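You operate a simulated robot arm through the tools that you are given. There is no shell and no other tool.

Carry out the task below with a simulated robot arm. There is one attempt and no reset: what you move stays moved.

Task
Shut the open terminal cover, turn its knob to LOCK and seal it in the colour on the work slip.

Only the result counts: the job must be done as asked and must still hold three seconds after the hand-in. Knocking over, shifting, dropping, spilling or breaking anything else fails it. Lids that push on must go on centred and level and be pressed home; caps that screw on are set level and turned clockwise until they are tight.

Robot
A 7-joint arm with a three-finger gripper, fixed in place. Base frame: the origin is on the floor under the middle of its stand, x ahead of it, y to its left, z up; the work surface is at about z = 800. Lengths are in mm, angles in degrees, forces in N, time in s.
With the tool pointing down near the work surface it reaches from about 120 to 880 mm from the base axis. Its first joint turns from -166.0 to 166.0 degrees. Payload 2.94 kg.
Tool frame: the origin (TCP) lies between the finger pads and is the grasp point; the fingertips stand 30 mm ahead of it; z points along the fingers, y is the line along which they close. The gripper opens to 132 mm; its body begins 107 mm behind the TCP.
Orientation is that of the tool frame in the base frame, as a unit quaternion [w, x, y, z]. With the fingers straight down and closing along the base's y, the tool's x points along the base's -x, its y along +y and its z along -z.

Tools
- The arm moves only by the tool step_arm. Its argument "plan" is text: rows parted by semicolons, each of 7 numbers parted by spaces: the shift along the tool's x, y, z in units of 30 mm (1.0 is 30 mm), then the turn, a rotation vector about the tool's x, y, z in units of 6 degrees (1.0 is 6 degrees), then the opening in per cent of the stroke, from 0 (shut) to 100 (fully open). In form: x y z ax ay az claw; .... A call has 1 to 20 rows; each row shifts and turns the commanded pose from where the row before left it, along the tool's axes as they then stand. A call with a number of a shift or a turn outside -1 to 1 is refused whole. Each row takes 0.2 s and may step no farther than 50 mm and 8.6 degrees from the row before; otherwise, or with a gripper value out of range, the whole call is refused. Where a pose cannot be reached the arm comes as near as it can. A force on the tool above 40 N (or 10 N above the force at the start of the call, whichever is more), or a blocked arm, ends the call early, and 0.2 s more pass. Each finger travels about 37.4 mm/s and halts on what it meets, pressing with about 44 N; the grip force reading is that of the motor and also rises with nothing between the fingers. The clock runs only during rows and for 0.2 s after the last one: add rows that do not move to give the fingers time. It gives the time, the measured TCP pose, the force on the tool (base axes), the opening and the grip force at its end, in the units of the frame above (readings bear some noise), with the torque about the TCP (base axes, N m) and any sound that the robot's microphone picked up.
- Cameras (640 x 400 px; columns grow to the right, rows downward): "scene" is fixed at [48, -648.9, 1380.1]; the picture's right is [1.00, 0.08, 0.00], its down [0.02, -0.21, -0.98] and it looks along [-0.08, 0.97, -0.21] (base axes); focal length 376 px, centre (320, 200). "wrist" rides on the gripper at [72, 3, -144] in the tool frame; the picture's right is [-0.04, 1.00, 0.00], its down [-0.88, -0.04, -0.48] and it looks along [-0.48, -0.02, 0.88] (tool axes); focal length 256 px, centre (320, 200). There is no depth. A picture from a camera that has moved, and an enlarged one, comes with that camera's place and axes in the base frame and with its lens.
- get_image(camera): a new picture of that camera. It takes no simulated time.
- raise_lower(by): moves the trunk up (or, below 0, down) by that many mm; the arm rides with it, the base frame stays. It gives what a move gives, with no picture.
- enlarge(camera, box): a new picture of the part [left, top, right, bottom] of that camera's present view, enlarged. It takes no simulated time.
- sign_off(): hands the job in; it is judged then, once.

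Nothing tells you positions but the pictures and the camera data. Unless the task says otherwise, let go and move clear before handing in.

The tools are called after "Emit:" as a command line: name --argument value ..., lists and objects as JSON in quotes. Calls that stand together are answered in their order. step_arm: Moves the arm, as the interface text tells. Its arguments: {"type":"object","properties":{"plan":{"type":"string"}},"required":["plan"]} The other tools are called the same way: raise_lower (by) moves the trunk up or down; get_image (camera) takes a picture; enlarge (camera, box) takes an enlarged picture of a part of a camera's view; sign_off () hands the job in.

At the start:

```text
clock: 0.0
position: [265.3, 566.8, 1196.6]
tool_rot: [-0.001, 0.0, 1.0, 0.0]
wrist_force: [0.0, 0.9, -0.4]
wrist_torque: [-0.01, 0.01, 0.0]
opening: 132.3
grasp_force: 0.1
trunk travel left (down, up): [-250.0, 290.0]
```

scene: 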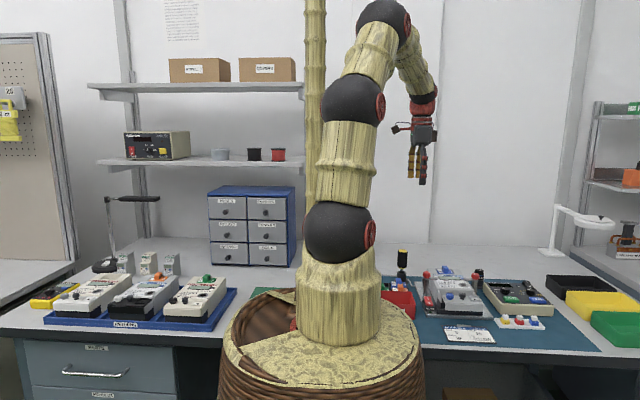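
wrist: 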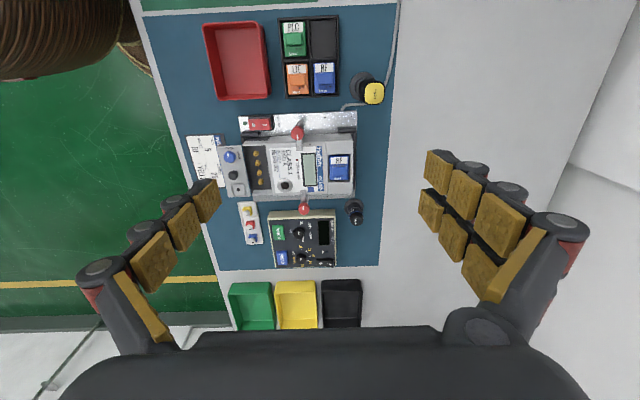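

I see a bench with a meter-like device on a blue mat, a device with a black panel, trays, and a work slip. I will look closer at these before moving.

Emit:
enlarge --camera "scene" --box '[380, 240, 620, 360]'

Emit:
enlarge --camera "wrist" --box '[180, 90, 400, 280]'

Emit:
enlarge --camera "wrist" --box '[180, 0, 400, 120]'

Emit:
enlarge --camera "scene" --box '[20, 180, 300, 340]'

```text
2.67 times, centred on (500, 300) of scene
camera zoom: at [48.0, -648.9, 1380.1], right [1.0, 0.08, 0.0], down [0.02, -0.21, -0.98], along [-0.08, 0.97, -0.21], focal length 1002 px, centre (-160, -67)
```

zoom: 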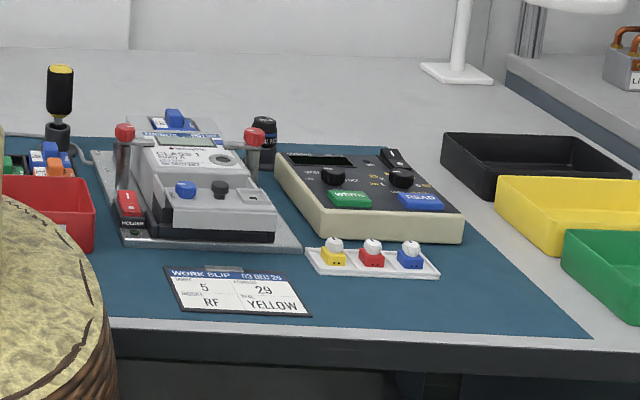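

```text
2.11 times, centred on (290, 185) of wrist
camera zoom: at [193.5, 568.9, 1339.8], right [0.04, 1.0, 0.0], down [0.88, -0.04, 0.48], along [0.48, -0.02, -0.88], focal length 539 px, centre (383, 232)
```

zoom: 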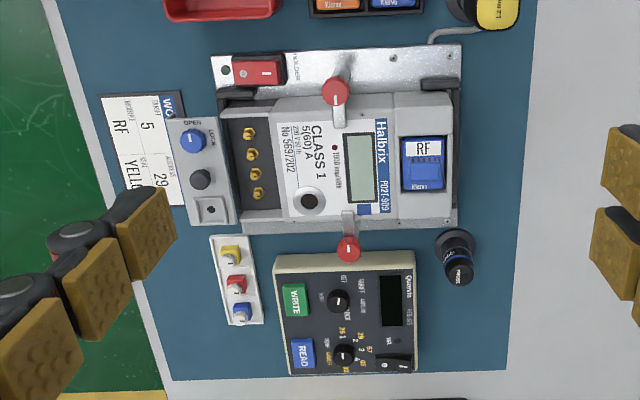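

```text
2.91 times, centred on (290, 60) of wrist
camera zoom: at [193.5, 568.9, 1339.8], right [0.04, 1.0, 0.0], down [0.88, -0.04, 0.48], along [0.48, -0.02, -0.88], focal length 745 px, centre (407, 607)
```

zoom: 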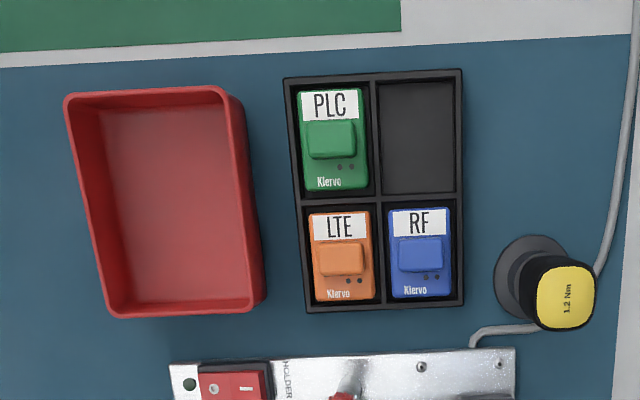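

```text
2.29 times, centred on (160, 260) of scene
camera zoom: at [48.0, -648.9, 1380.1], right [1.0, 0.08, 0.0], down [0.02, -0.21, -0.98], along [-0.08, 0.97, -0.21], focal length 858 px, centre (686, 63)
```

zoom: 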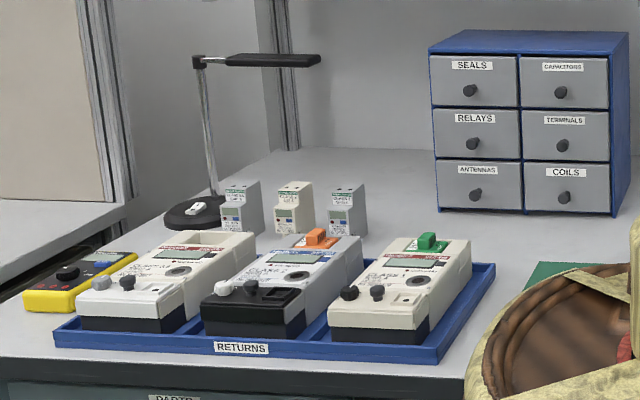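

I take the meter in the holder to be at about x 345, y 400–560, its cover open towards the front with a blue knob near [345, 394, 873]; the slip reads YELLOW. I'll bring the wrist camera closer to study the cover, knobs and seals.

Emit:
step_arm --plan "-0.13 -0.8 0.8 0 0 0 100; -0.13 -0.8 0.8 0 0 0 100; -0.13 -0.8 0.8 0 0 0 100; -0.13 -0.8 0.8 0 0 0 100; -0.13 -0.8 0.8 0 0 0 100; -0.13 -0.8 0.8 0 0 0 100; -0.13 -0.8 0.8 0 0 0 100; 0 0 0 0 0 0 100"

Emit:
get_image --camera "wrist"

Emit:
get_image --camera "scene"

```text
clock: 1.8
position: [293.8, 401.4, 1026.9]
tool_rot: [0.0, 0.0, 1.0, 0.0]
wrist_force: [-0.4, 0.2, -0.9]
wrist_torque: [-0.01, 0.02, 0.04]
opening: 131.9
grasp_force: 0.0
trunk travel left (down, up): [-250.0, 290.0]
```

```text
taken
camera wrist: at [220.8, 403.6, 1171.5], right [0.04, 1.0, 0.0], down [0.88, -0.04, 0.48], along [0.48, -0.02, -0.88], focal length 256 px, centre (320, 200)
```

wrist: 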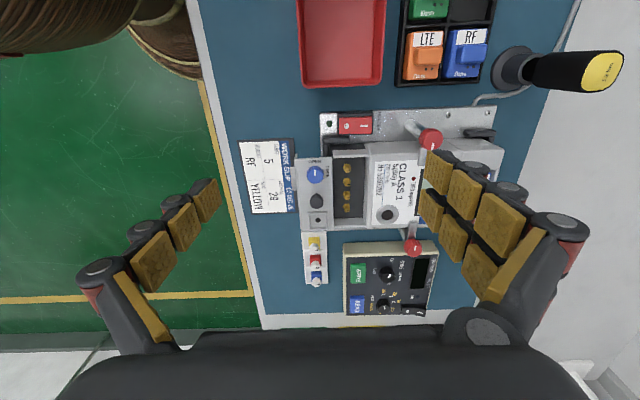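

```text
taken
```

scene: 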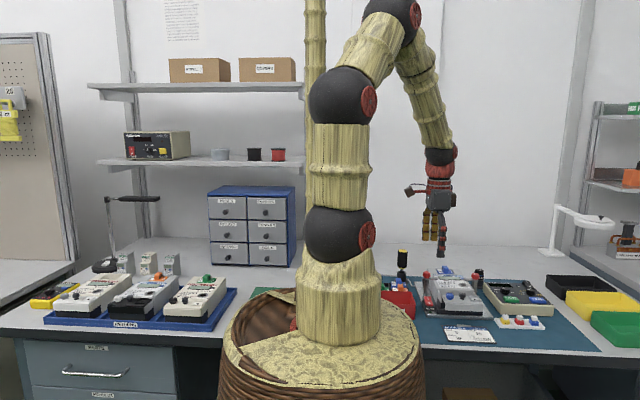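

Emit:
enlarge --camera "wrist" --box '[290, 140, 410, 240]'

Emit:
enlarge --camera "wrist" --box '[280, 210, 360, 290]'

Emit:
enlarge --camera "scene" --box '[410, 255, 490, 325]'

Emit:
enlarge --camera "scene" --box '[490, 300, 550, 340]'

Emit:
enlarge --camera "scene" --box '[40, 260, 240, 340]'

```text
4.00 times, centred on (350, 190) of wrist
camera zoom: at [220.8, 403.6, 1171.5], right [0.04, 1.0, 0.0], down [0.88, -0.04, 0.48], along [0.48, -0.02, -0.88], focal length 1024 px, centre (200, 240)
```

zoom: 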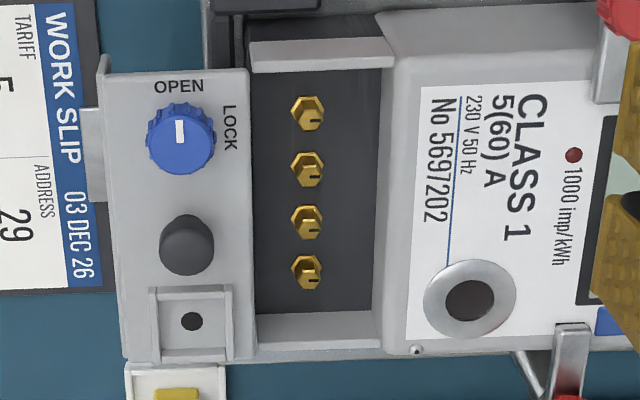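

```text
5.00 times, centred on (320, 250) of wrist
camera zoom: at [220.8, 403.6, 1171.5], right [0.04, 1.0, 0.0], down [0.88, -0.04, 0.48], along [0.48, -0.02, -0.88], focal length 1280 px, centre (320, -50)
```

zoom: 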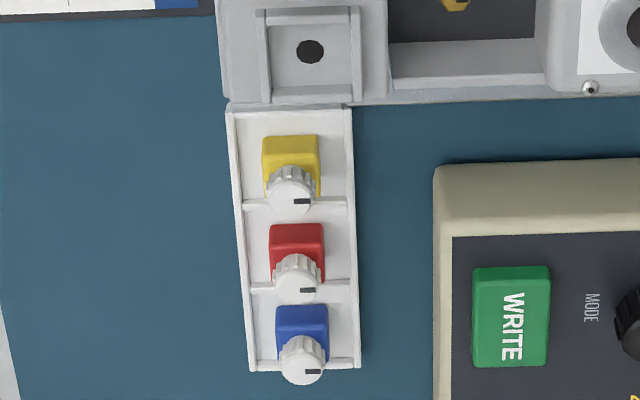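

```text
5.71 times, centred on (450, 290) of scene
camera zoom: at [48.0, -648.9, 1380.1], right [1.0, 0.08, 0.0], down [0.02, -0.21, -0.98], along [-0.08, 0.97, -0.21], focal length 2146 px, centre (-423, -314)
```

zoom: 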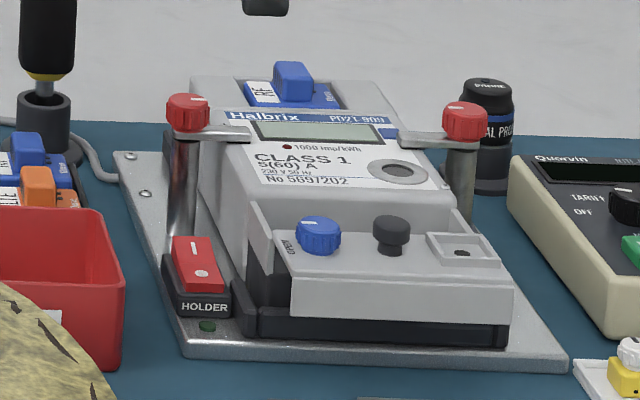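

```text
10.00 times, centred on (520, 320) of scene
camera zoom: at [48.0, -648.9, 1380.1], right [1.0, 0.08, 0.0], down [0.02, -0.21, -0.98], along [-0.08, 0.97, -0.21], focal length 3756 px, centre (-1680, -1000)
```

zoom: 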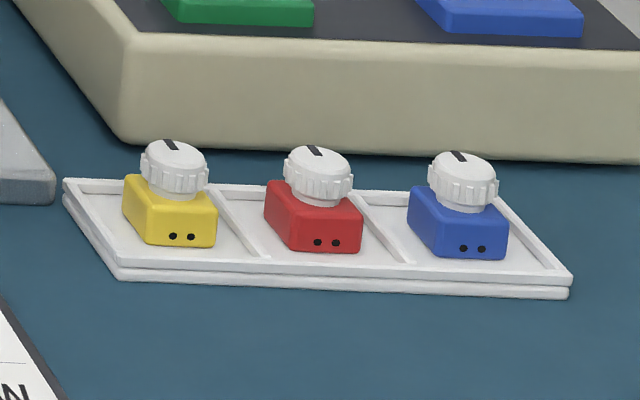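

```text
3.20 times, centred on (140, 300) of scene
camera zoom: at [48.0, -648.9, 1380.1], right [1.0, 0.08, 0.0], down [0.02, -0.21, -0.98], along [-0.08, 0.97, -0.21], focal length 1202 px, centre (896, -120)
```

zoom: 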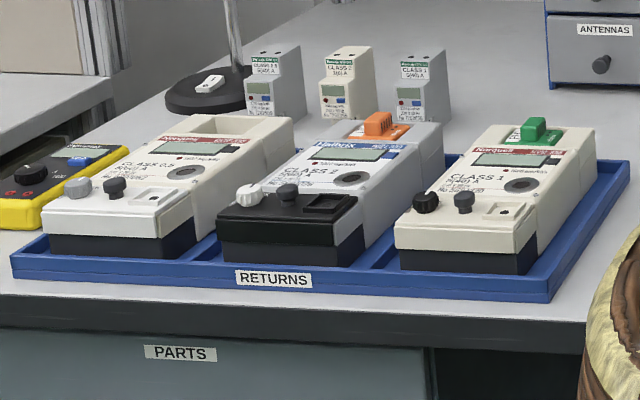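

The cover is a sliding piece pulled out to the front, with OPEN/LOCK marks by the blue knob; the seals sit in a white strip to its right. I'll check the wall paper and the labels for further hints.

Emit:
enlarge --camera "scene" --box '[155, 0, 215, 45]'

Emit:
enlarge --camera "wrist" --box '[230, 130, 300, 220]'

Emit:
enlarge --camera "wrist" --box '[295, 150, 335, 240]'

Emit:
enlarge --camera "scene" --box '[425, 285, 485, 320]'

```text
8.89 times, centred on (185, 22) of scene
camera zoom: at [48.0, -648.9, 1380.1], right [1.0, 0.08, 0.0], down [0.02, -0.21, -0.98], along [-0.08, 0.97, -0.21], focal length 3338 px, centre (1520, 1778)
```

zoom: 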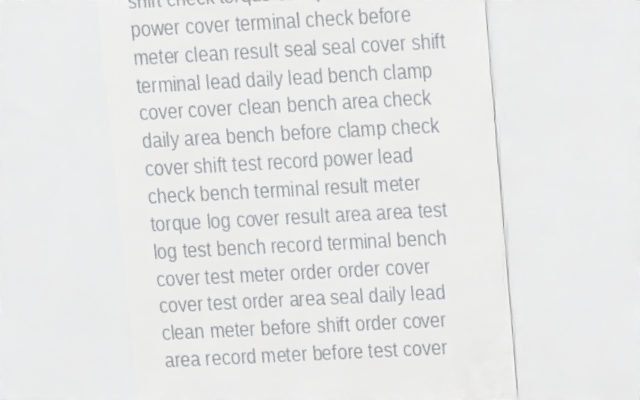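

```text
4.44 times, centred on (265, 175) of wrist
camera zoom: at [220.8, 403.6, 1171.5], right [0.04, 1.0, 0.0], down [0.88, -0.04, 0.48], along [0.48, -0.02, -0.88], focal length 1138 px, centre (564, 311)
```

zoom: 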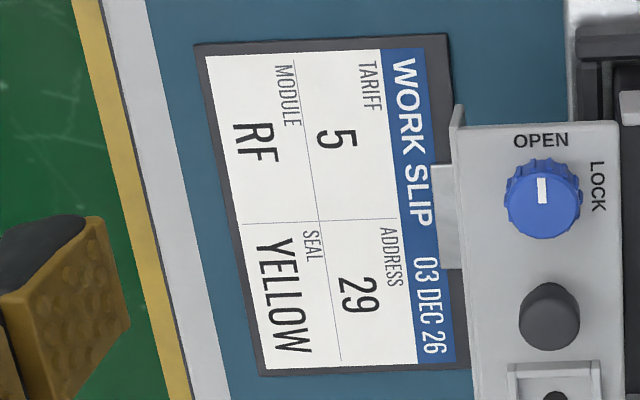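

```text
4.44 times, centred on (315, 195) of wrist
camera zoom: at [220.8, 403.6, 1171.5], right [0.04, 1.0, 0.0], down [0.88, -0.04, 0.48], along [0.48, -0.02, -0.88], focal length 1138 px, centre (342, 222)
```

zoom: 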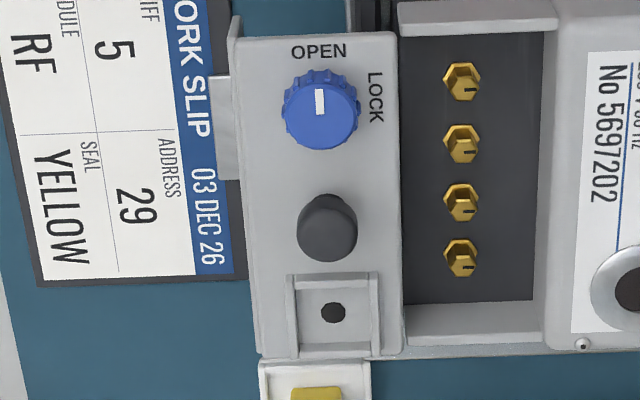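

```text
10.67 times, centred on (455, 302) of scene
camera zoom: at [48.0, -648.9, 1380.1], right [1.0, 0.08, 0.0], down [0.02, -0.21, -0.98], along [-0.08, 0.97, -0.21], focal length 4006 px, centre (-1120, -893)
```

zoom: 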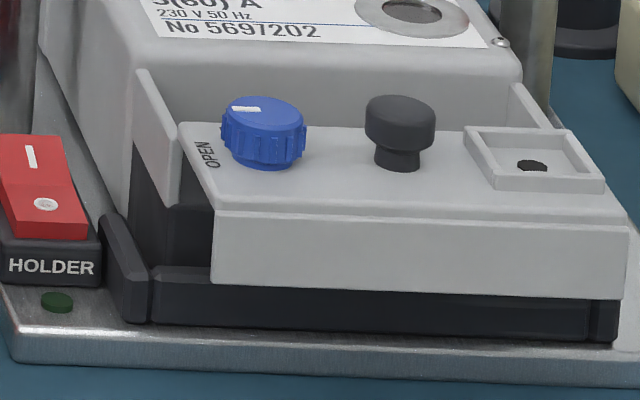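

I place the blue knob at about [343, 392, 878], the black handle at [381, 392, 880], the seal pocket at [419, 392, 865] and the yellow seal at [504, 381, 823]. Next I look at the gripper itself and check how the fingers close.

Emit:
enlarge --camera "scene" --box '[395, 170, 485, 265]'

Emit:
step_arm --plan "0 0 0 0 0 0 25; 0 0 0 0 0 0 25; 0 0 0 0 0 0 25; 0 0 0 0 0 0 25; 0 0 0 0 0 0 25; 0 0 0 0 0 0 25; 0 0 0 0 0 0 25; 0 0 0 0 0 0 25"

Emit:
get_image --camera "wrist"

Emit:
enlarge --camera "scene" --box '[395, 170, 485, 265]'

```text
4.21 times, centred on (440, 218) of scene
camera zoom: at [48.0, -648.9, 1380.1], right [1.0, 0.08, 0.0], down [0.02, -0.21, -0.98], along [-0.08, 0.97, -0.21], focal length 1581 px, centre (-185, 126)
```

zoom: 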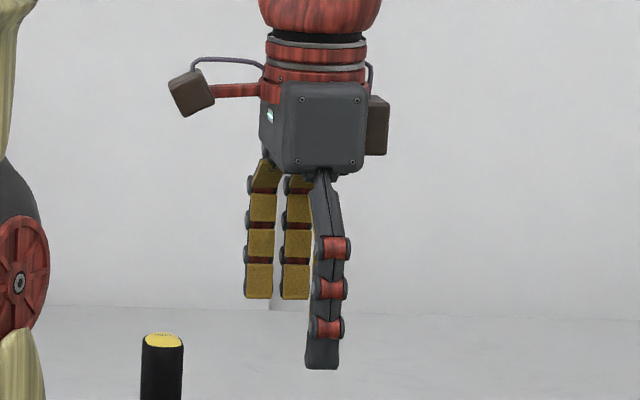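

```text
clock: 3.6
position: [292.9, 401.7, 1028.0]
tool_rot: [0.0, -0.001, 1.0, -0.001]
wrist_force: [-0.9, 0.7, -0.5]
wrist_torque: [0.0, 0.0, -0.01]
opening: 33.0
grasp_force: 0.2
trunk travel left (down, up): [-250.0, 290.0]
```

```text
taken
camera wrist: at [220.8, 403.9, 1171.7], right [0.04, 1.0, 0.0], down [0.88, -0.04, 0.48], along [0.48, -0.02, -0.88], focal length 256 px, centre (320, 200)
```

wrist: 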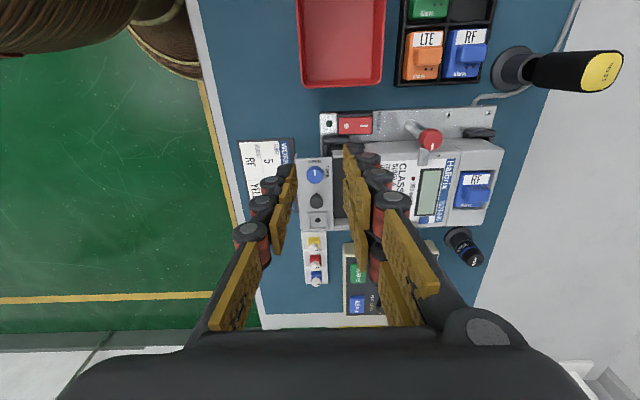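

```text
4.21 times, centred on (440, 218) of scene
camera zoom: at [48.0, -648.9, 1380.1], right [1.0, 0.08, 0.0], down [0.02, -0.21, -0.98], along [-0.08, 0.97, -0.21], focal length 1581 px, centre (-185, 126)
```

zoom: 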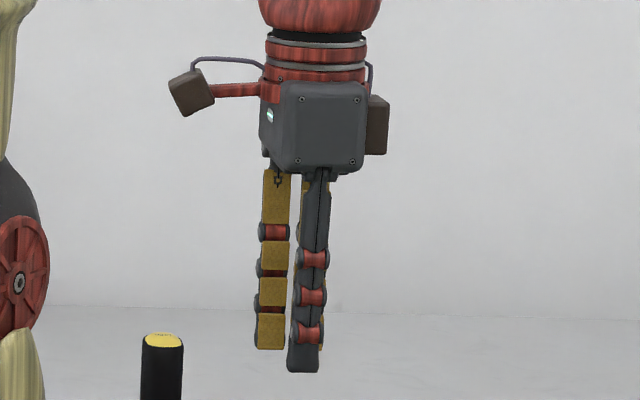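

The hand has one finger on the -y side and two on the +y side, about 16 mm either side of centre. I want a closer look at the finger thickness before choosing grips.

Emit:
enlarge --camera "wrist" --box '[180, 130, 460, 330]'

Emit:
step_arm --plan "0 0 0 0 0 0 0; 0 0 0 0 0 0 0; 0 0 0 0 0 0 0; 0 0 0 0 0 0 0; 0 0 0 0 0 0 0"

Emit:
enlarge --camera "wrist" --box '[180, 130, 460, 330]'

Emit:
enlarge --camera "scene" --box '[395, 170, 485, 265]'

```text
2.00 times, centred on (320, 230) of wrist
camera zoom: at [220.8, 403.9, 1171.7], right [0.04, 1.0, 0.0], down [0.88, -0.04, 0.48], along [0.48, -0.02, -0.88], focal length 512 px, centre (320, 140)
```

zoom: 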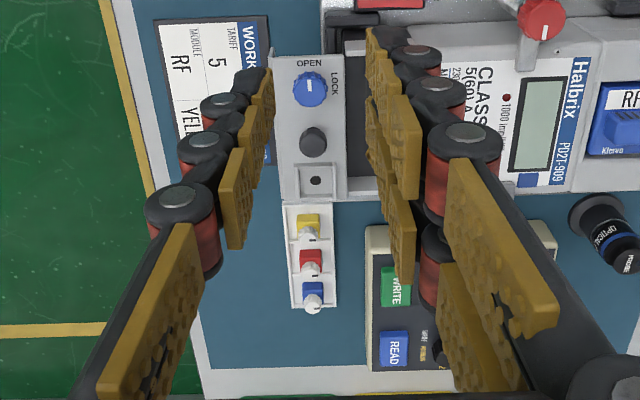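

```text
clock: 4.8
position: [293.3, 401.1, 1027.9]
tool_rot: [0.0, 0.0, 1.0, 0.0]
wrist_force: [-0.4, 1.1, 0.0]
wrist_torque: [0.03, 0.0, 0.01]
opening: 0.0
grasp_force: 28.5
trunk travel left (down, up): [-250.0, 290.0]
```

```text
2.00 times, centred on (320, 230) of wrist
camera zoom: at [220.8, 403.9, 1171.7], right [0.04, 1.0, 0.0], down [0.88, -0.04, 0.48], along [0.48, -0.02, -0.88], focal length 512 px, centre (320, 140)
```

zoom: 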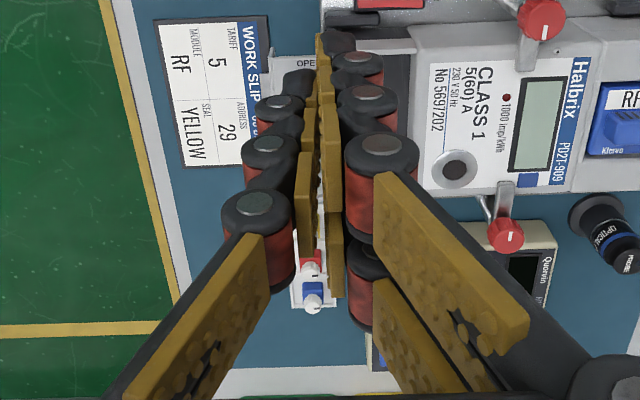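

```text
4.21 times, centred on (440, 218) of scene
camera zoom: at [48.0, -648.9, 1380.1], right [1.0, 0.08, 0.0], down [0.02, -0.21, -0.98], along [-0.08, 0.97, -0.21], focal length 1581 px, centre (-185, 126)
```

zoom: 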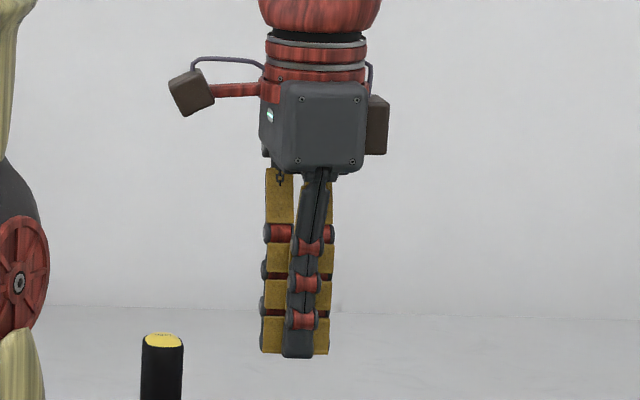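

The fingers are about 20 mm wide and roughly 16 mm thick, so clearance round the knob next to the meter body matters. I'll enlarge the closed meters in the returns tray to see how the body stands relative to the cover and knob when shut.

Emit:
enlarge --camera "scene" --box '[155, 265, 235, 335]'

Emit:
enlarge --camera "scene" --box '[105, 265, 185, 335]'

Emit:
enlarge --camera "scene" --box '[425, 265, 485, 310]'

```text
5.71 times, centred on (195, 300) of scene
camera zoom: at [48.0, -648.9, 1380.1], right [1.0, 0.08, 0.0], down [0.02, -0.21, -0.98], along [-0.08, 0.97, -0.21], focal length 2146 px, centre (1034, -371)
```

zoom: 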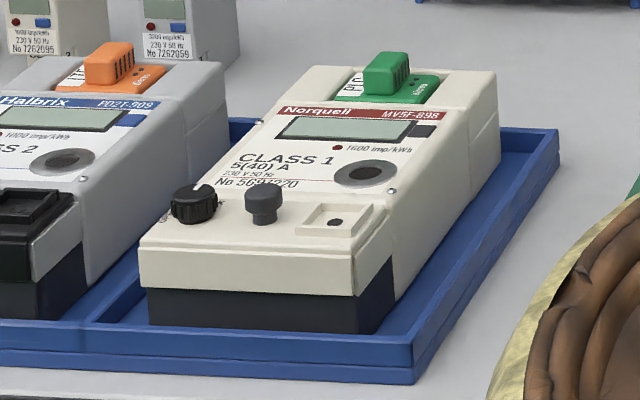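

```text
5.71 times, centred on (145, 300) of scene
camera zoom: at [48.0, -648.9, 1380.1], right [1.0, 0.08, 0.0], down [0.02, -0.21, -0.98], along [-0.08, 0.97, -0.21], focal length 2146 px, centre (1320, -371)
```

zoom: 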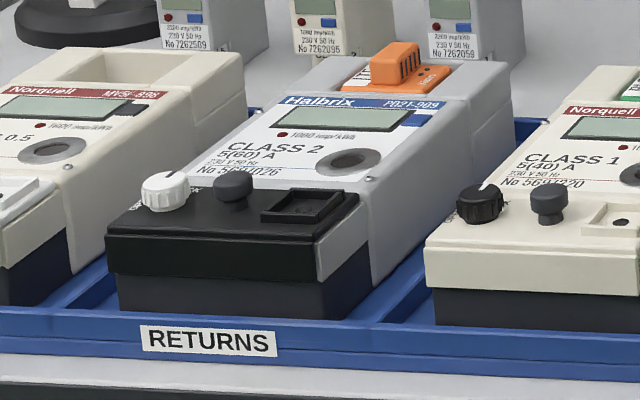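

```text
8.89 times, centred on (455, 288) of scene
camera zoom: at [48.0, -648.9, 1380.1], right [1.0, 0.08, 0.0], down [0.02, -0.21, -0.98], along [-0.08, 0.97, -0.21], focal length 3338 px, centre (-880, -578)
```

zoom: 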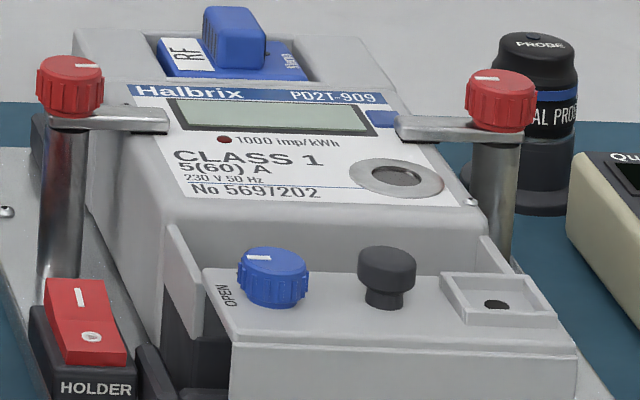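

Closed meters show the body edge nearly flush with the cover plate (z≈865), so the front of the cover can be pushed straight back in +y. I'll take the shut fingers to in front of the cover's front face, centred at x≈381.

Emit:
step_arm --plan "-0.487 -0.37 0.5 0 0 0 0; -0.487 -0.37 0.5 0 0 0 0; -0.487 -0.37 0.5 0 0 0 0; -0.487 -0.37 0.5 0 0 0 0; -0.487 -0.37 0.5 0 0 0 0; -0.487 -0.37 0.5 0 0 0 0; 0 0 0 0 0 0 0"

Emit:
get_image --camera "wrist"

Emit:
enlarge --camera "scene" --box '[410, 200, 530, 330]'

```text
clock: 6.4
position: [379.1, 331.0, 935.6]
tool_rot: [-0.001, -0.001, 1.0, 0.0]
wrist_force: [-1.0, 0.6, -0.5]
wrist_torque: [0.01, 0.03, -0.01]
opening: 0.0
grasp_force: 28.3
trunk travel left (down, up): [-250.0, 290.0]
```

```text
taken
camera wrist: at [307.7, 333.7, 1079.8], right [0.04, 1.0, 0.0], down [0.88, -0.04, 0.48], along [0.48, -0.02, -0.88], focal length 256 px, centre (320, 200)
```

wrist: 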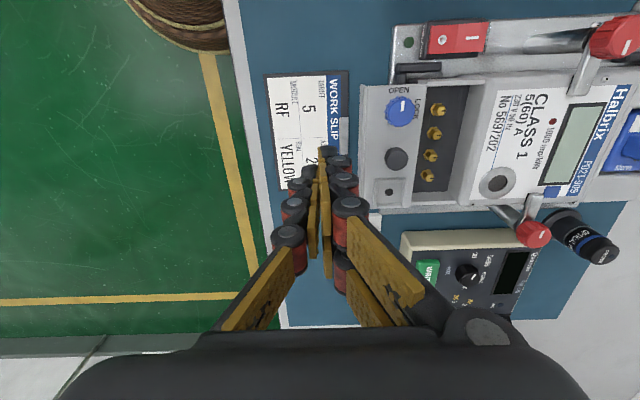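

```text
3.08 times, centred on (470, 265) of scene
camera zoom: at [48.0, -648.9, 1380.1], right [1.0, 0.08, 0.0], down [0.02, -0.21, -0.98], along [-0.08, 0.97, -0.21], focal length 1156 px, centre (-142, 0)
```

zoom: 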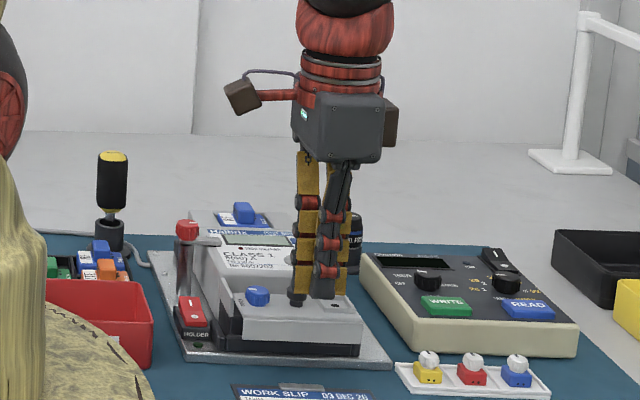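

The hand is now in front of and above the cover. I'll refine the cover positions from this viewpoint before going down.

Emit:
enlarge --camera "wrist" --box '[330, 70, 530, 220]'

```text
2.67 times, centred on (430, 145) of wrist
camera zoom: at [307.7, 333.7, 1079.8], right [0.04, 1.0, 0.0], down [0.88, -0.04, 0.48], along [0.48, -0.02, -0.88], focal length 683 px, centre (27, 347)
```

zoom: 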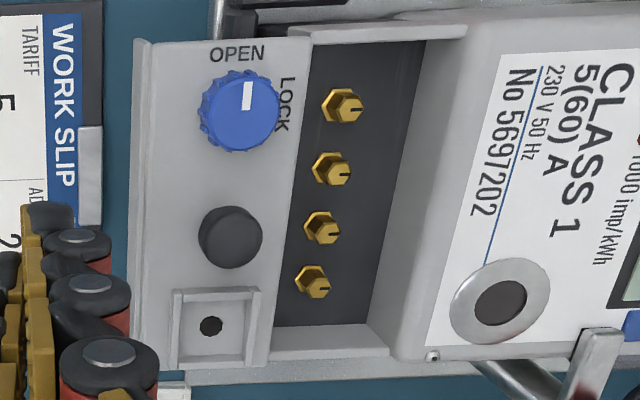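

Refined: cover plate y 368–414, body face at y≈460, so about 46 mm of travel. I'll lower the shut fingers in front of the cover's front skirt, then push in +y gently.

Emit:
step_arm --plan "-0.05 0 0.5 0 0 0 0; 0 0 0.5 0 0 0 0; 0 0 0.5 0 0 0 0; 0 0 0.4 0 0 0 0; 0 0 0 0 0 0 0"

Emit:
enlarge --camera "scene" --box '[410, 230, 530, 330]'

Emit:
enlarge --camera "wrist" --box '[260, 70, 500, 270]'

```text
clock: 7.6
position: [382.5, 331.9, 880.0]
tool_rot: [0.0, 0.0, 1.0, 0.0]
wrist_force: [0.0, 0.6, 0.2]
wrist_torque: [0.05, 0.01, -0.04]
opening: 0.0
grasp_force: 28.5
trunk travel left (down, up): [-250.0, 290.0]
```

```text
4.00 times, centred on (470, 280) of scene
camera zoom: at [48.0, -648.9, 1380.1], right [1.0, 0.08, 0.0], down [0.02, -0.21, -0.98], along [-0.08, 0.97, -0.21], focal length 1502 px, centre (-280, -120)
```

zoom: 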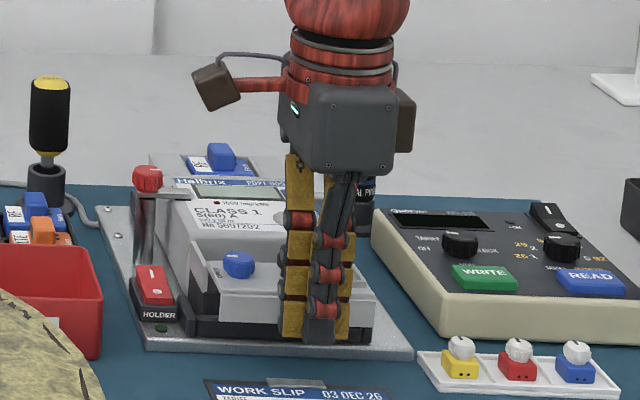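

```text
2.00 times, centred on (380, 170) of wrist
camera zoom: at [309.6, 335.2, 1022.7], right [0.04, 1.0, 0.0], down [0.88, -0.04, 0.48], along [0.48, -0.02, -0.88], focal length 512 px, centre (200, 260)
```

zoom: 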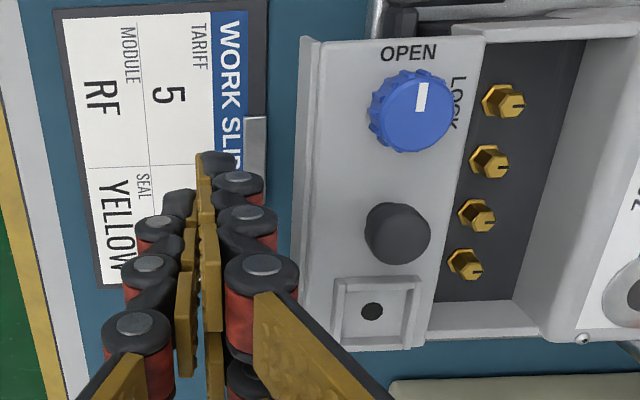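

The fingertips are in front of the skirt with a gap of about 18 mm. I'll lower 5 mm more and push in +y in small steps.

Emit:
step_arm --plan "0 0 0.17 0 0 0 0; 0 0.2 0 0 0 0 0; 0 0.2 0 0 0 0 0; 0 0.15 0 0 0 0 0; 0 0.15 0 0 0 0 0; 0 0.15 0 0 0 0 0; 0 0.15 0 0 0 0 0; 0 0 0 0 0 0 0"

Emit:
enlarge --camera "wrist" --box '[260, 70, 500, 270]'

```text
clock: 9.4
position: [381.8, 362.7, 874.9]
tool_rot: [0.0, 0.0, 1.0, 0.0]
wrist_force: [0.4, -0.6, -0.2]
wrist_torque: [-0.05, 0.01, 0.0]
opening: 0.1
grasp_force: 28.1
trunk travel left (down, up): [-250.0, 290.0]
```

```text
2.00 times, centred on (380, 170) of wrist
camera zoom: at [309.1, 364.7, 1019.7], right [0.04, 1.0, 0.0], down [0.88, -0.04, 0.48], along [0.48, -0.02, -0.88], focal length 512 px, centre (200, 260)
```

zoom: 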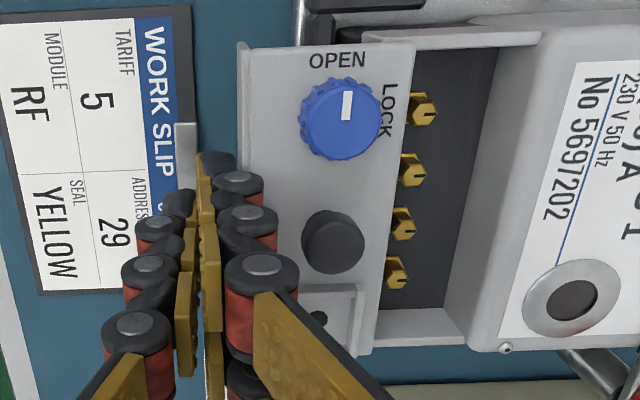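

The cover is sliding (about 10 mm so far) with negligible force. I'll go on pushing, slower towards the end.

Emit:
step_arm --plan "0 0.15 0 0 0 0 0; 0 0.15 0 0 0 0 0; 0 0.15 0 0 0 0 0; 0 0.15 0 0 0 0 0; 0 0.15 0 0 0 0 0; 0 0.15 0 0 0 0 0; 0 0.1 0 0 0 0 0; 0 0 0 0 0 0 0"

Emit:
enlarge --camera "wrist" --box '[260, 70, 500, 270]'

```text
clock: 11.2
position: [381.9, 392.2, 874.9]
tool_rot: [0.0, 0.0, 1.0, 0.0]
wrist_force: [-0.1, -1.0, 0.0]
wrist_torque: [0.01, -0.02, 0.0]
opening: 0.1
grasp_force: 28.7
trunk travel left (down, up): [-250.0, 290.0]
```

```text
2.00 times, centred on (380, 170) of wrist
camera zoom: at [309.0, 394.8, 1019.7], right [0.04, 1.0, 0.0], down [0.88, -0.04, 0.48], along [0.48, -0.02, -0.88], focal length 512 px, centre (200, 260)
```

zoom: 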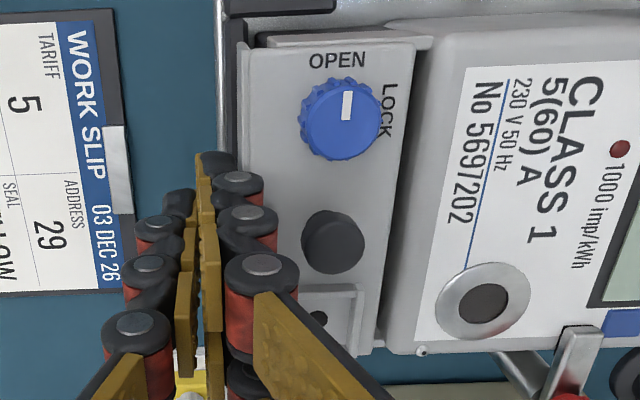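

The cover is nearly in: only a thin gap to the body remains. I'll press the last few millimetres slowly until the force rises.

Emit:
step_arm --plan "0 0.07 0 0 0 0 0; 0 0.07 0 0 0 0 0; 0 0.07 0 0 0 0 0; 0 0.07 0 0 0 0 0; 0 0.07 0 0 0 0 0; 0 0.07 0 0 0 0 0; 0 0.05 0 0 0 0 0; 0 0.05 0 0 0 0 0; 0 0 0 0 0 0 0"

Emit:
enlarge --camera "wrist" --box '[260, 70, 500, 270]'

```text
clock: 13.0
position: [380.3, 400.2, 875.1]
tool_rot: [-0.004, 0.0, 1.0, -0.004]
wrist_force: [7.9, -26.6, 6.1]
wrist_torque: [-0.03, -0.08, -0.25]
opening: 0.0
grasp_force: 28.7
trunk travel left (down, up): [-250.0, 290.0]
stopped in row 8: the force on the tool passed its limit at 42 N (the readings are from after the stop); the commanded pose is now the measured one
```

```text
2.00 times, centred on (380, 170) of wrist
camera zoom: at [308.6, 404.7, 1018.9], right [0.04, 1.0, -0.01], down [0.88, -0.03, 0.47], along [0.47, -0.03, -0.88], focal length 512 px, centre (200, 260)
```

zoom: 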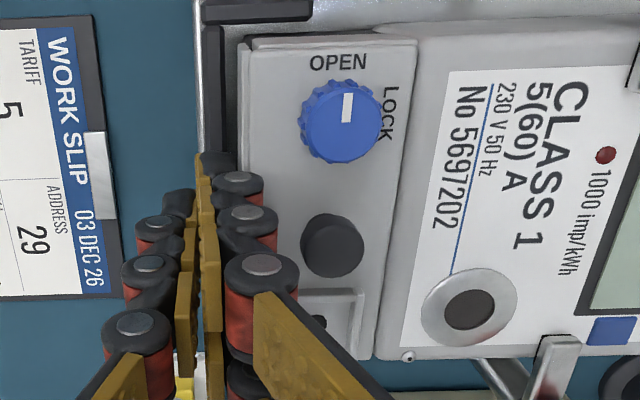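

The cover reached its end stop (force limit tripped, no gap left). I'll back away, lift, and look at the closed cover.

Emit:
step_arm --plan "0 -0.3 0 0 0 0 0; 0 -0.5 0 0 0 0 0; 0 -0.3 -0.6 0 0 0 0; 0 0 -0.9 0 0 0 0; 0 0 -0.9 0 0 0 0; 0 0 -0.9 0 0 0 0; 0 0 0 0 0 0 0"

Emit:
get_image --camera "wrist"

Emit:
enlarge --camera "scene" --box '[410, 255, 530, 335]'

```text
clock: 14.6
position: [381.0, 371.9, 974.2]
tool_rot: [-0.001, -0.001, 1.0, -0.003]
wrist_force: [-0.7, 0.0, -0.2]
wrist_torque: [-0.01, -0.01, 0.0]
opening: 0.0
grasp_force: 28.5
trunk travel left (down, up): [-250.0, 290.0]
```

```text
taken
camera wrist: at [308.4, 374.6, 1117.9], right [0.04, 1.0, -0.01], down [0.88, -0.03, 0.47], along [0.47, -0.03, -0.88], focal length 256 px, centre (320, 200)
```

wrist: 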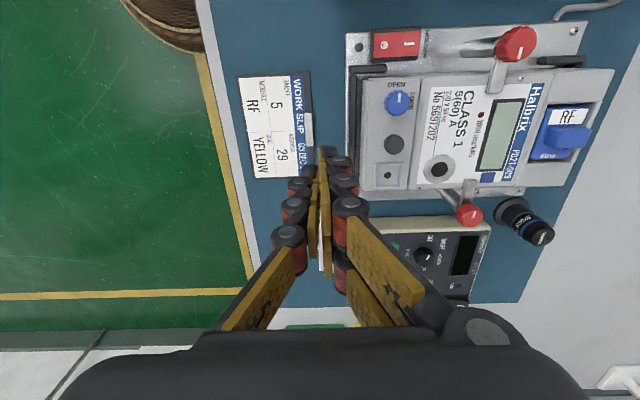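

```text
5.00 times, centred on (470, 295) of scene
camera zoom: at [48.0, -648.9, 1380.1], right [1.0, 0.08, 0.0], down [0.02, -0.21, -0.98], along [-0.08, 0.97, -0.21], focal length 1878 px, centre (-430, -275)
```

zoom: 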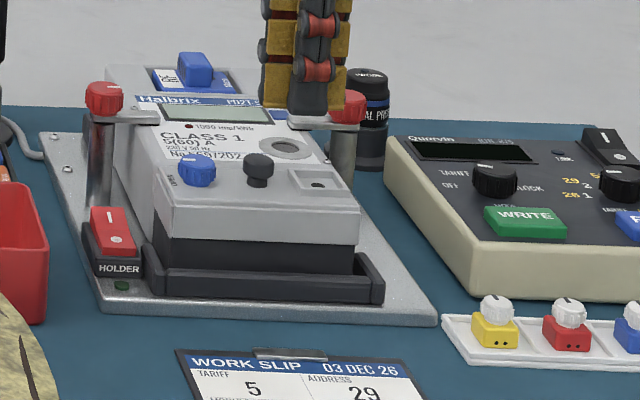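

The cover is shut flush against the body. I'll now measure the knob, handle, pocket and the clearance round them.

Emit:
enlarge --camera "wrist" --box '[340, 60, 460, 200]'

Emit:
enlarge --camera "scene" --box '[435, 280, 485, 312]'

```text
2.86 times, centred on (400, 130) of wrist
camera zoom: at [308.4, 374.6, 1117.9], right [0.04, 1.0, -0.01], down [0.88, -0.03, 0.47], along [0.47, -0.03, -0.88], focal length 731 px, centre (91, 400)
```

zoom: 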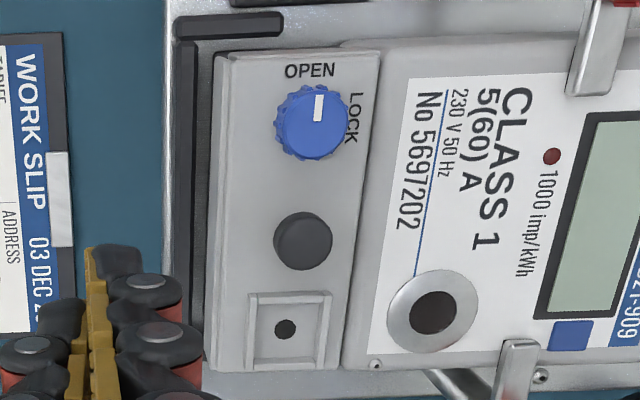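

```text
12.50 times, centred on (460, 296) of scene
camera zoom: at [48.0, -648.9, 1380.1], right [1.0, 0.08, 0.0], down [0.02, -0.21, -0.98], along [-0.08, 0.97, -0.21], focal length 4695 px, centre (-1430, -1000)
```

zoom: 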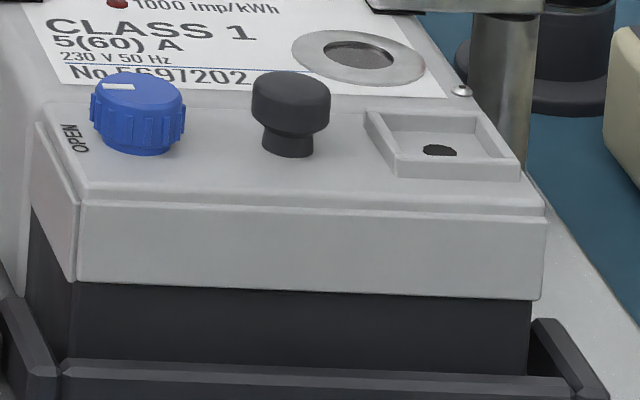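

The body top is flat and flush with the cover (z≈864), so the fingers can work above it. I'll hover over the blue knob near [342.5, 440], open to about 40 mm, and yaw the hand 50° counter-clockwise so I can turn clockwise afterwards.

Emit:
step_arm --plan "0.32 0.567 0.2 0 0 0 0; 0.32 0.567 0.2 0 0 0 30; 0.32 0.567 0.2 0 0 0 30; 0.32 0.567 0.2 0 0 0 30; 0 0 0 0 0 -0.926 30; 0 0 0 0 0 -0.926 30; 0 0 0 0 0 -0.926 30; 0 0 0 0 0 -0.926 30; 0 0 0 0 0 -0.926 30; 0 0 0 0 0 -0.926 30; 0 0 0 0 0 -0.926 30; 0 0 0 0 0 -0.926 30; 0 0 0 0 0 -0.926 30; 0 0 0 0 0 0 30"

Emit:
get_image --camera "wrist"

Emit:
enlarge --camera "scene" --box '[410, 205, 530, 335]'

```text
clock: 17.6
position: [342.4, 439.5, 950.3]
tool_rot: [-0.003, -0.423, 0.906, -0.002]
wrist_force: [0.2, 0.7, -0.2]
wrist_torque: [-0.03, 0.0, 0.0]
opening: 39.3
grasp_force: 0.0
trunk travel left (down, up): [-250.0, 290.0]
```

```text
taken
camera wrist: at [293.8, 386.6, 1093.8], right [-0.74, 0.67, 0.0], down [0.59, 0.65, 0.47], along [0.32, 0.35, -0.88], focal length 256 px, centre (320, 200)
```

wrist: 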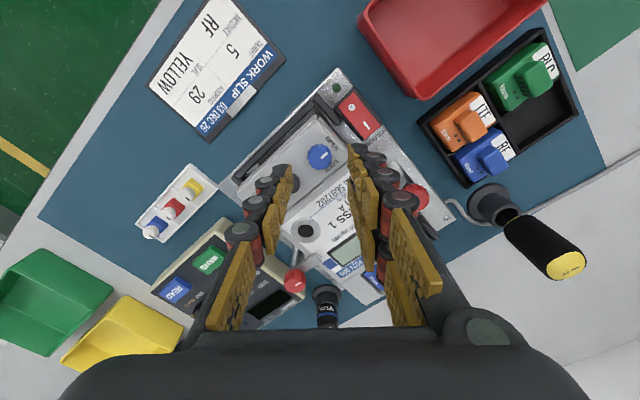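

```text
3.08 times, centred on (470, 270) of scene
camera zoom: at [48.0, -648.9, 1380.1], right [1.0, 0.08, 0.0], down [0.02, -0.21, -0.98], along [-0.08, 0.97, -0.21], focal length 1156 px, centre (-142, -15)
```

zoom: 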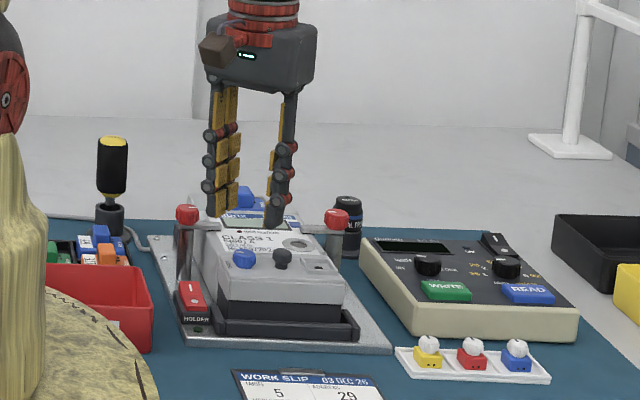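

The knob appears at about (319, 155) in the wrist view, and the tool axis at that height should project to about (320, 154), so I'm nearly centred. I'll zoom in to verify.

Emit:
enlarge --camera "wrist" --box '[270, 115, 370, 195]'

```text
5.00 times, centred on (320, 155) of wrist
camera zoom: at [293.8, 386.6, 1093.8], right [-0.74, 0.67, 0.0], down [0.59, 0.65, 0.47], along [0.32, 0.35, -0.88], focal length 1280 px, centre (320, 425)
```

zoom: 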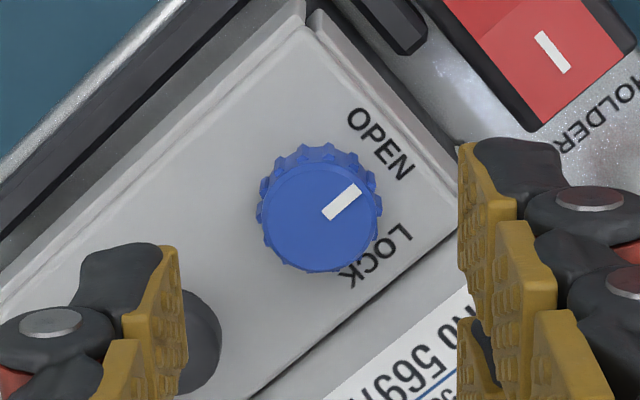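

The knob looks about 2–3 mm off along the tool's -x direction. I'll correct by 2.5 mm and lower to just above the knob, then look again.

Emit:
step_arm --plan "-0.083 0 0.4 0 0 0 30; 0 0 0.4 0 0 0 30; 0 0 0.35 0 0 0 30; 0 0 0 0 0 0 30"

Emit:
enlarge --camera "wrist" --box '[240, 110, 400, 230]'

Emit:
enlarge --camera "scene" --box '[420, 240, 500, 310]'

```text
clock: 18.6
position: [343.6, 442.6, 914.4]
tool_rot: [-0.003, -0.424, 0.906, -0.001]
wrist_force: [-0.3, -0.6, 0.2]
wrist_torque: [0.02, -0.02, 0.0]
opening: 39.5
grasp_force: 0.2
trunk travel left (down, up): [-250.0, 290.0]
```

```text
3.33 times, centred on (320, 170) of wrist
camera zoom: at [295.3, 389.5, 1058.5], right [-0.74, 0.67, 0.0], down [0.59, 0.65, 0.47], along [0.32, 0.35, -0.88], focal length 853 px, centre (320, 300)
```

zoom: 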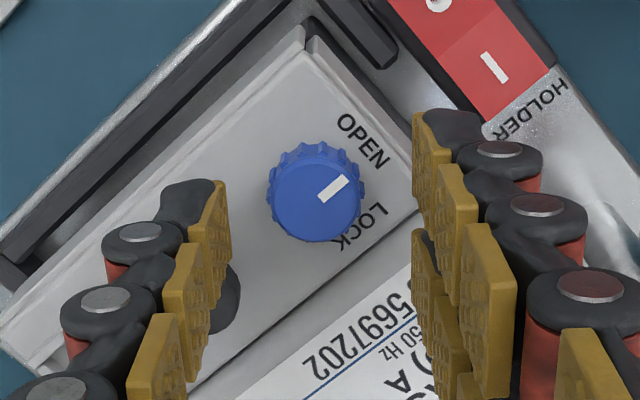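

```text
5.71 times, centred on (460, 275) of scene
camera zoom: at [48.0, -648.9, 1380.1], right [1.0, 0.08, 0.0], down [0.02, -0.21, -0.98], along [-0.08, 0.97, -0.21], focal length 2146 px, centre (-480, -229)
```

zoom: 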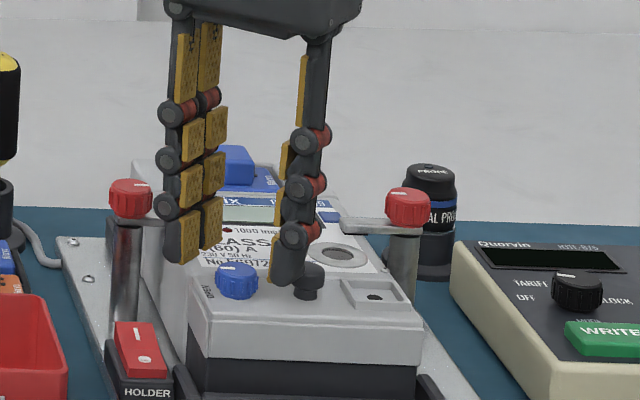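

I'm centred within about 1–2 mm. I'll nudge 1 mm, go down to tip height about 869 and close on the blue knob.

Emit:
step_arm --plan "-0.03 -0.02 0.25 0 0 0 30; 0 0 0.26 0 0 0 30; 0 0 0 0 0 0 30; 0 0 0 0 0 0 0; 0 0 0 0 0 0 0; 0 0 0 0 0 0 0; 0 0 0 0 0 0 0"

Emit:
enlarge --camera "wrist" --box '[240, 110, 400, 230]'

Emit:
enlarge --camera "scene" --box '[420, 240, 500, 310]'

```text
clock: 20.2
position: [345.8, 442.0, 900.0]
tool_rot: [-0.004, -0.424, 0.906, -0.001]
wrist_force: [0.4, -0.8, 0.2]
wrist_torque: [-0.09, -0.07, -0.12]
opening: 18.6
grasp_force: 40.7
trunk travel left (down, up): [-250.0, 290.0]
```

```text
3.33 times, centred on (320, 170) of wrist
camera zoom: at [296.3, 389.3, 1044.8], right [-0.74, 0.67, 0.0], down [0.6, 0.65, 0.47], along [0.32, 0.35, -0.88], focal length 853 px, centre (320, 300)
```

zoom: 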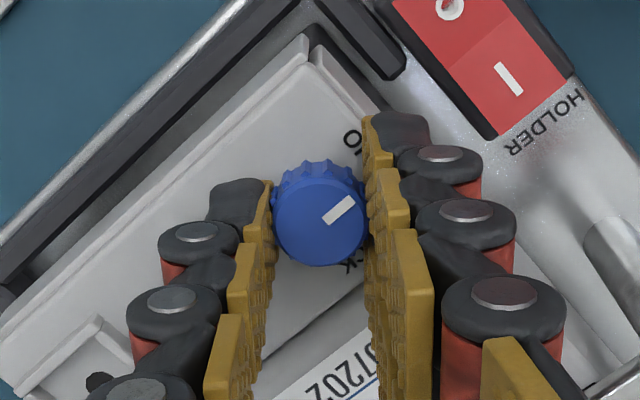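

```text
5.71 times, centred on (460, 275) of scene
camera zoom: at [48.0, -648.9, 1380.1], right [1.0, 0.08, 0.0], down [0.02, -0.21, -0.98], along [-0.08, 0.97, -0.21], focal length 2146 px, centre (-480, -229)
```

zoom: 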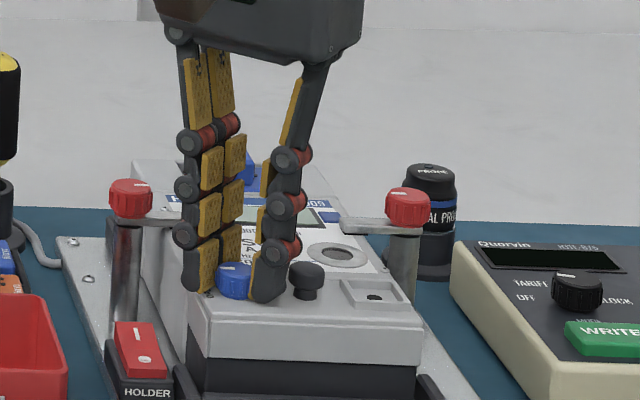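

The grip reads 18.6 mm with 41 N: a centred three-point hold on the knob. I'll turn clockwise (positive about the tool's z) in small steps, watching torque and sound.

Emit:
step_arm --plan "0 0 0 0 0 0.6 0; 0 0 0 0 0 0.6 0; 0 0 0 0 0 0.6 0; 0 0 0 0 0 0.6 0; 0 0 0 0 0 0 0"

Emit:
enlarge --camera "wrist" --box '[240, 110, 400, 230]'

```text
clock: 21.4
position: [344.4, 441.6, 900.3]
tool_rot: [-0.002, -0.305, 0.952, -0.002]
wrist_force: [3.1, -1.4, 3.5]
wrist_torque: [-0.13, -0.08, 0.02]
opening: 18.4
grasp_force: 44.0
trunk travel left (down, up): [-250.0, 290.0]
```

```text
3.33 times, centred on (320, 170) of wrist
camera zoom: at [284.8, 402.5, 1044.7], right [-0.55, 0.84, 0.0], down [0.74, 0.48, 0.47], along [0.4, 0.26, -0.88], focal length 853 px, centre (320, 300)
```

zoom: 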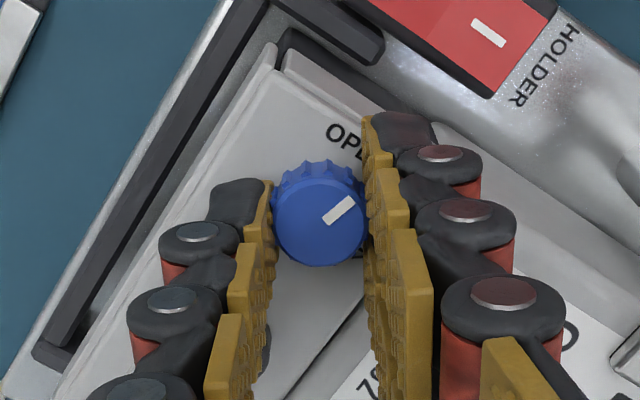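

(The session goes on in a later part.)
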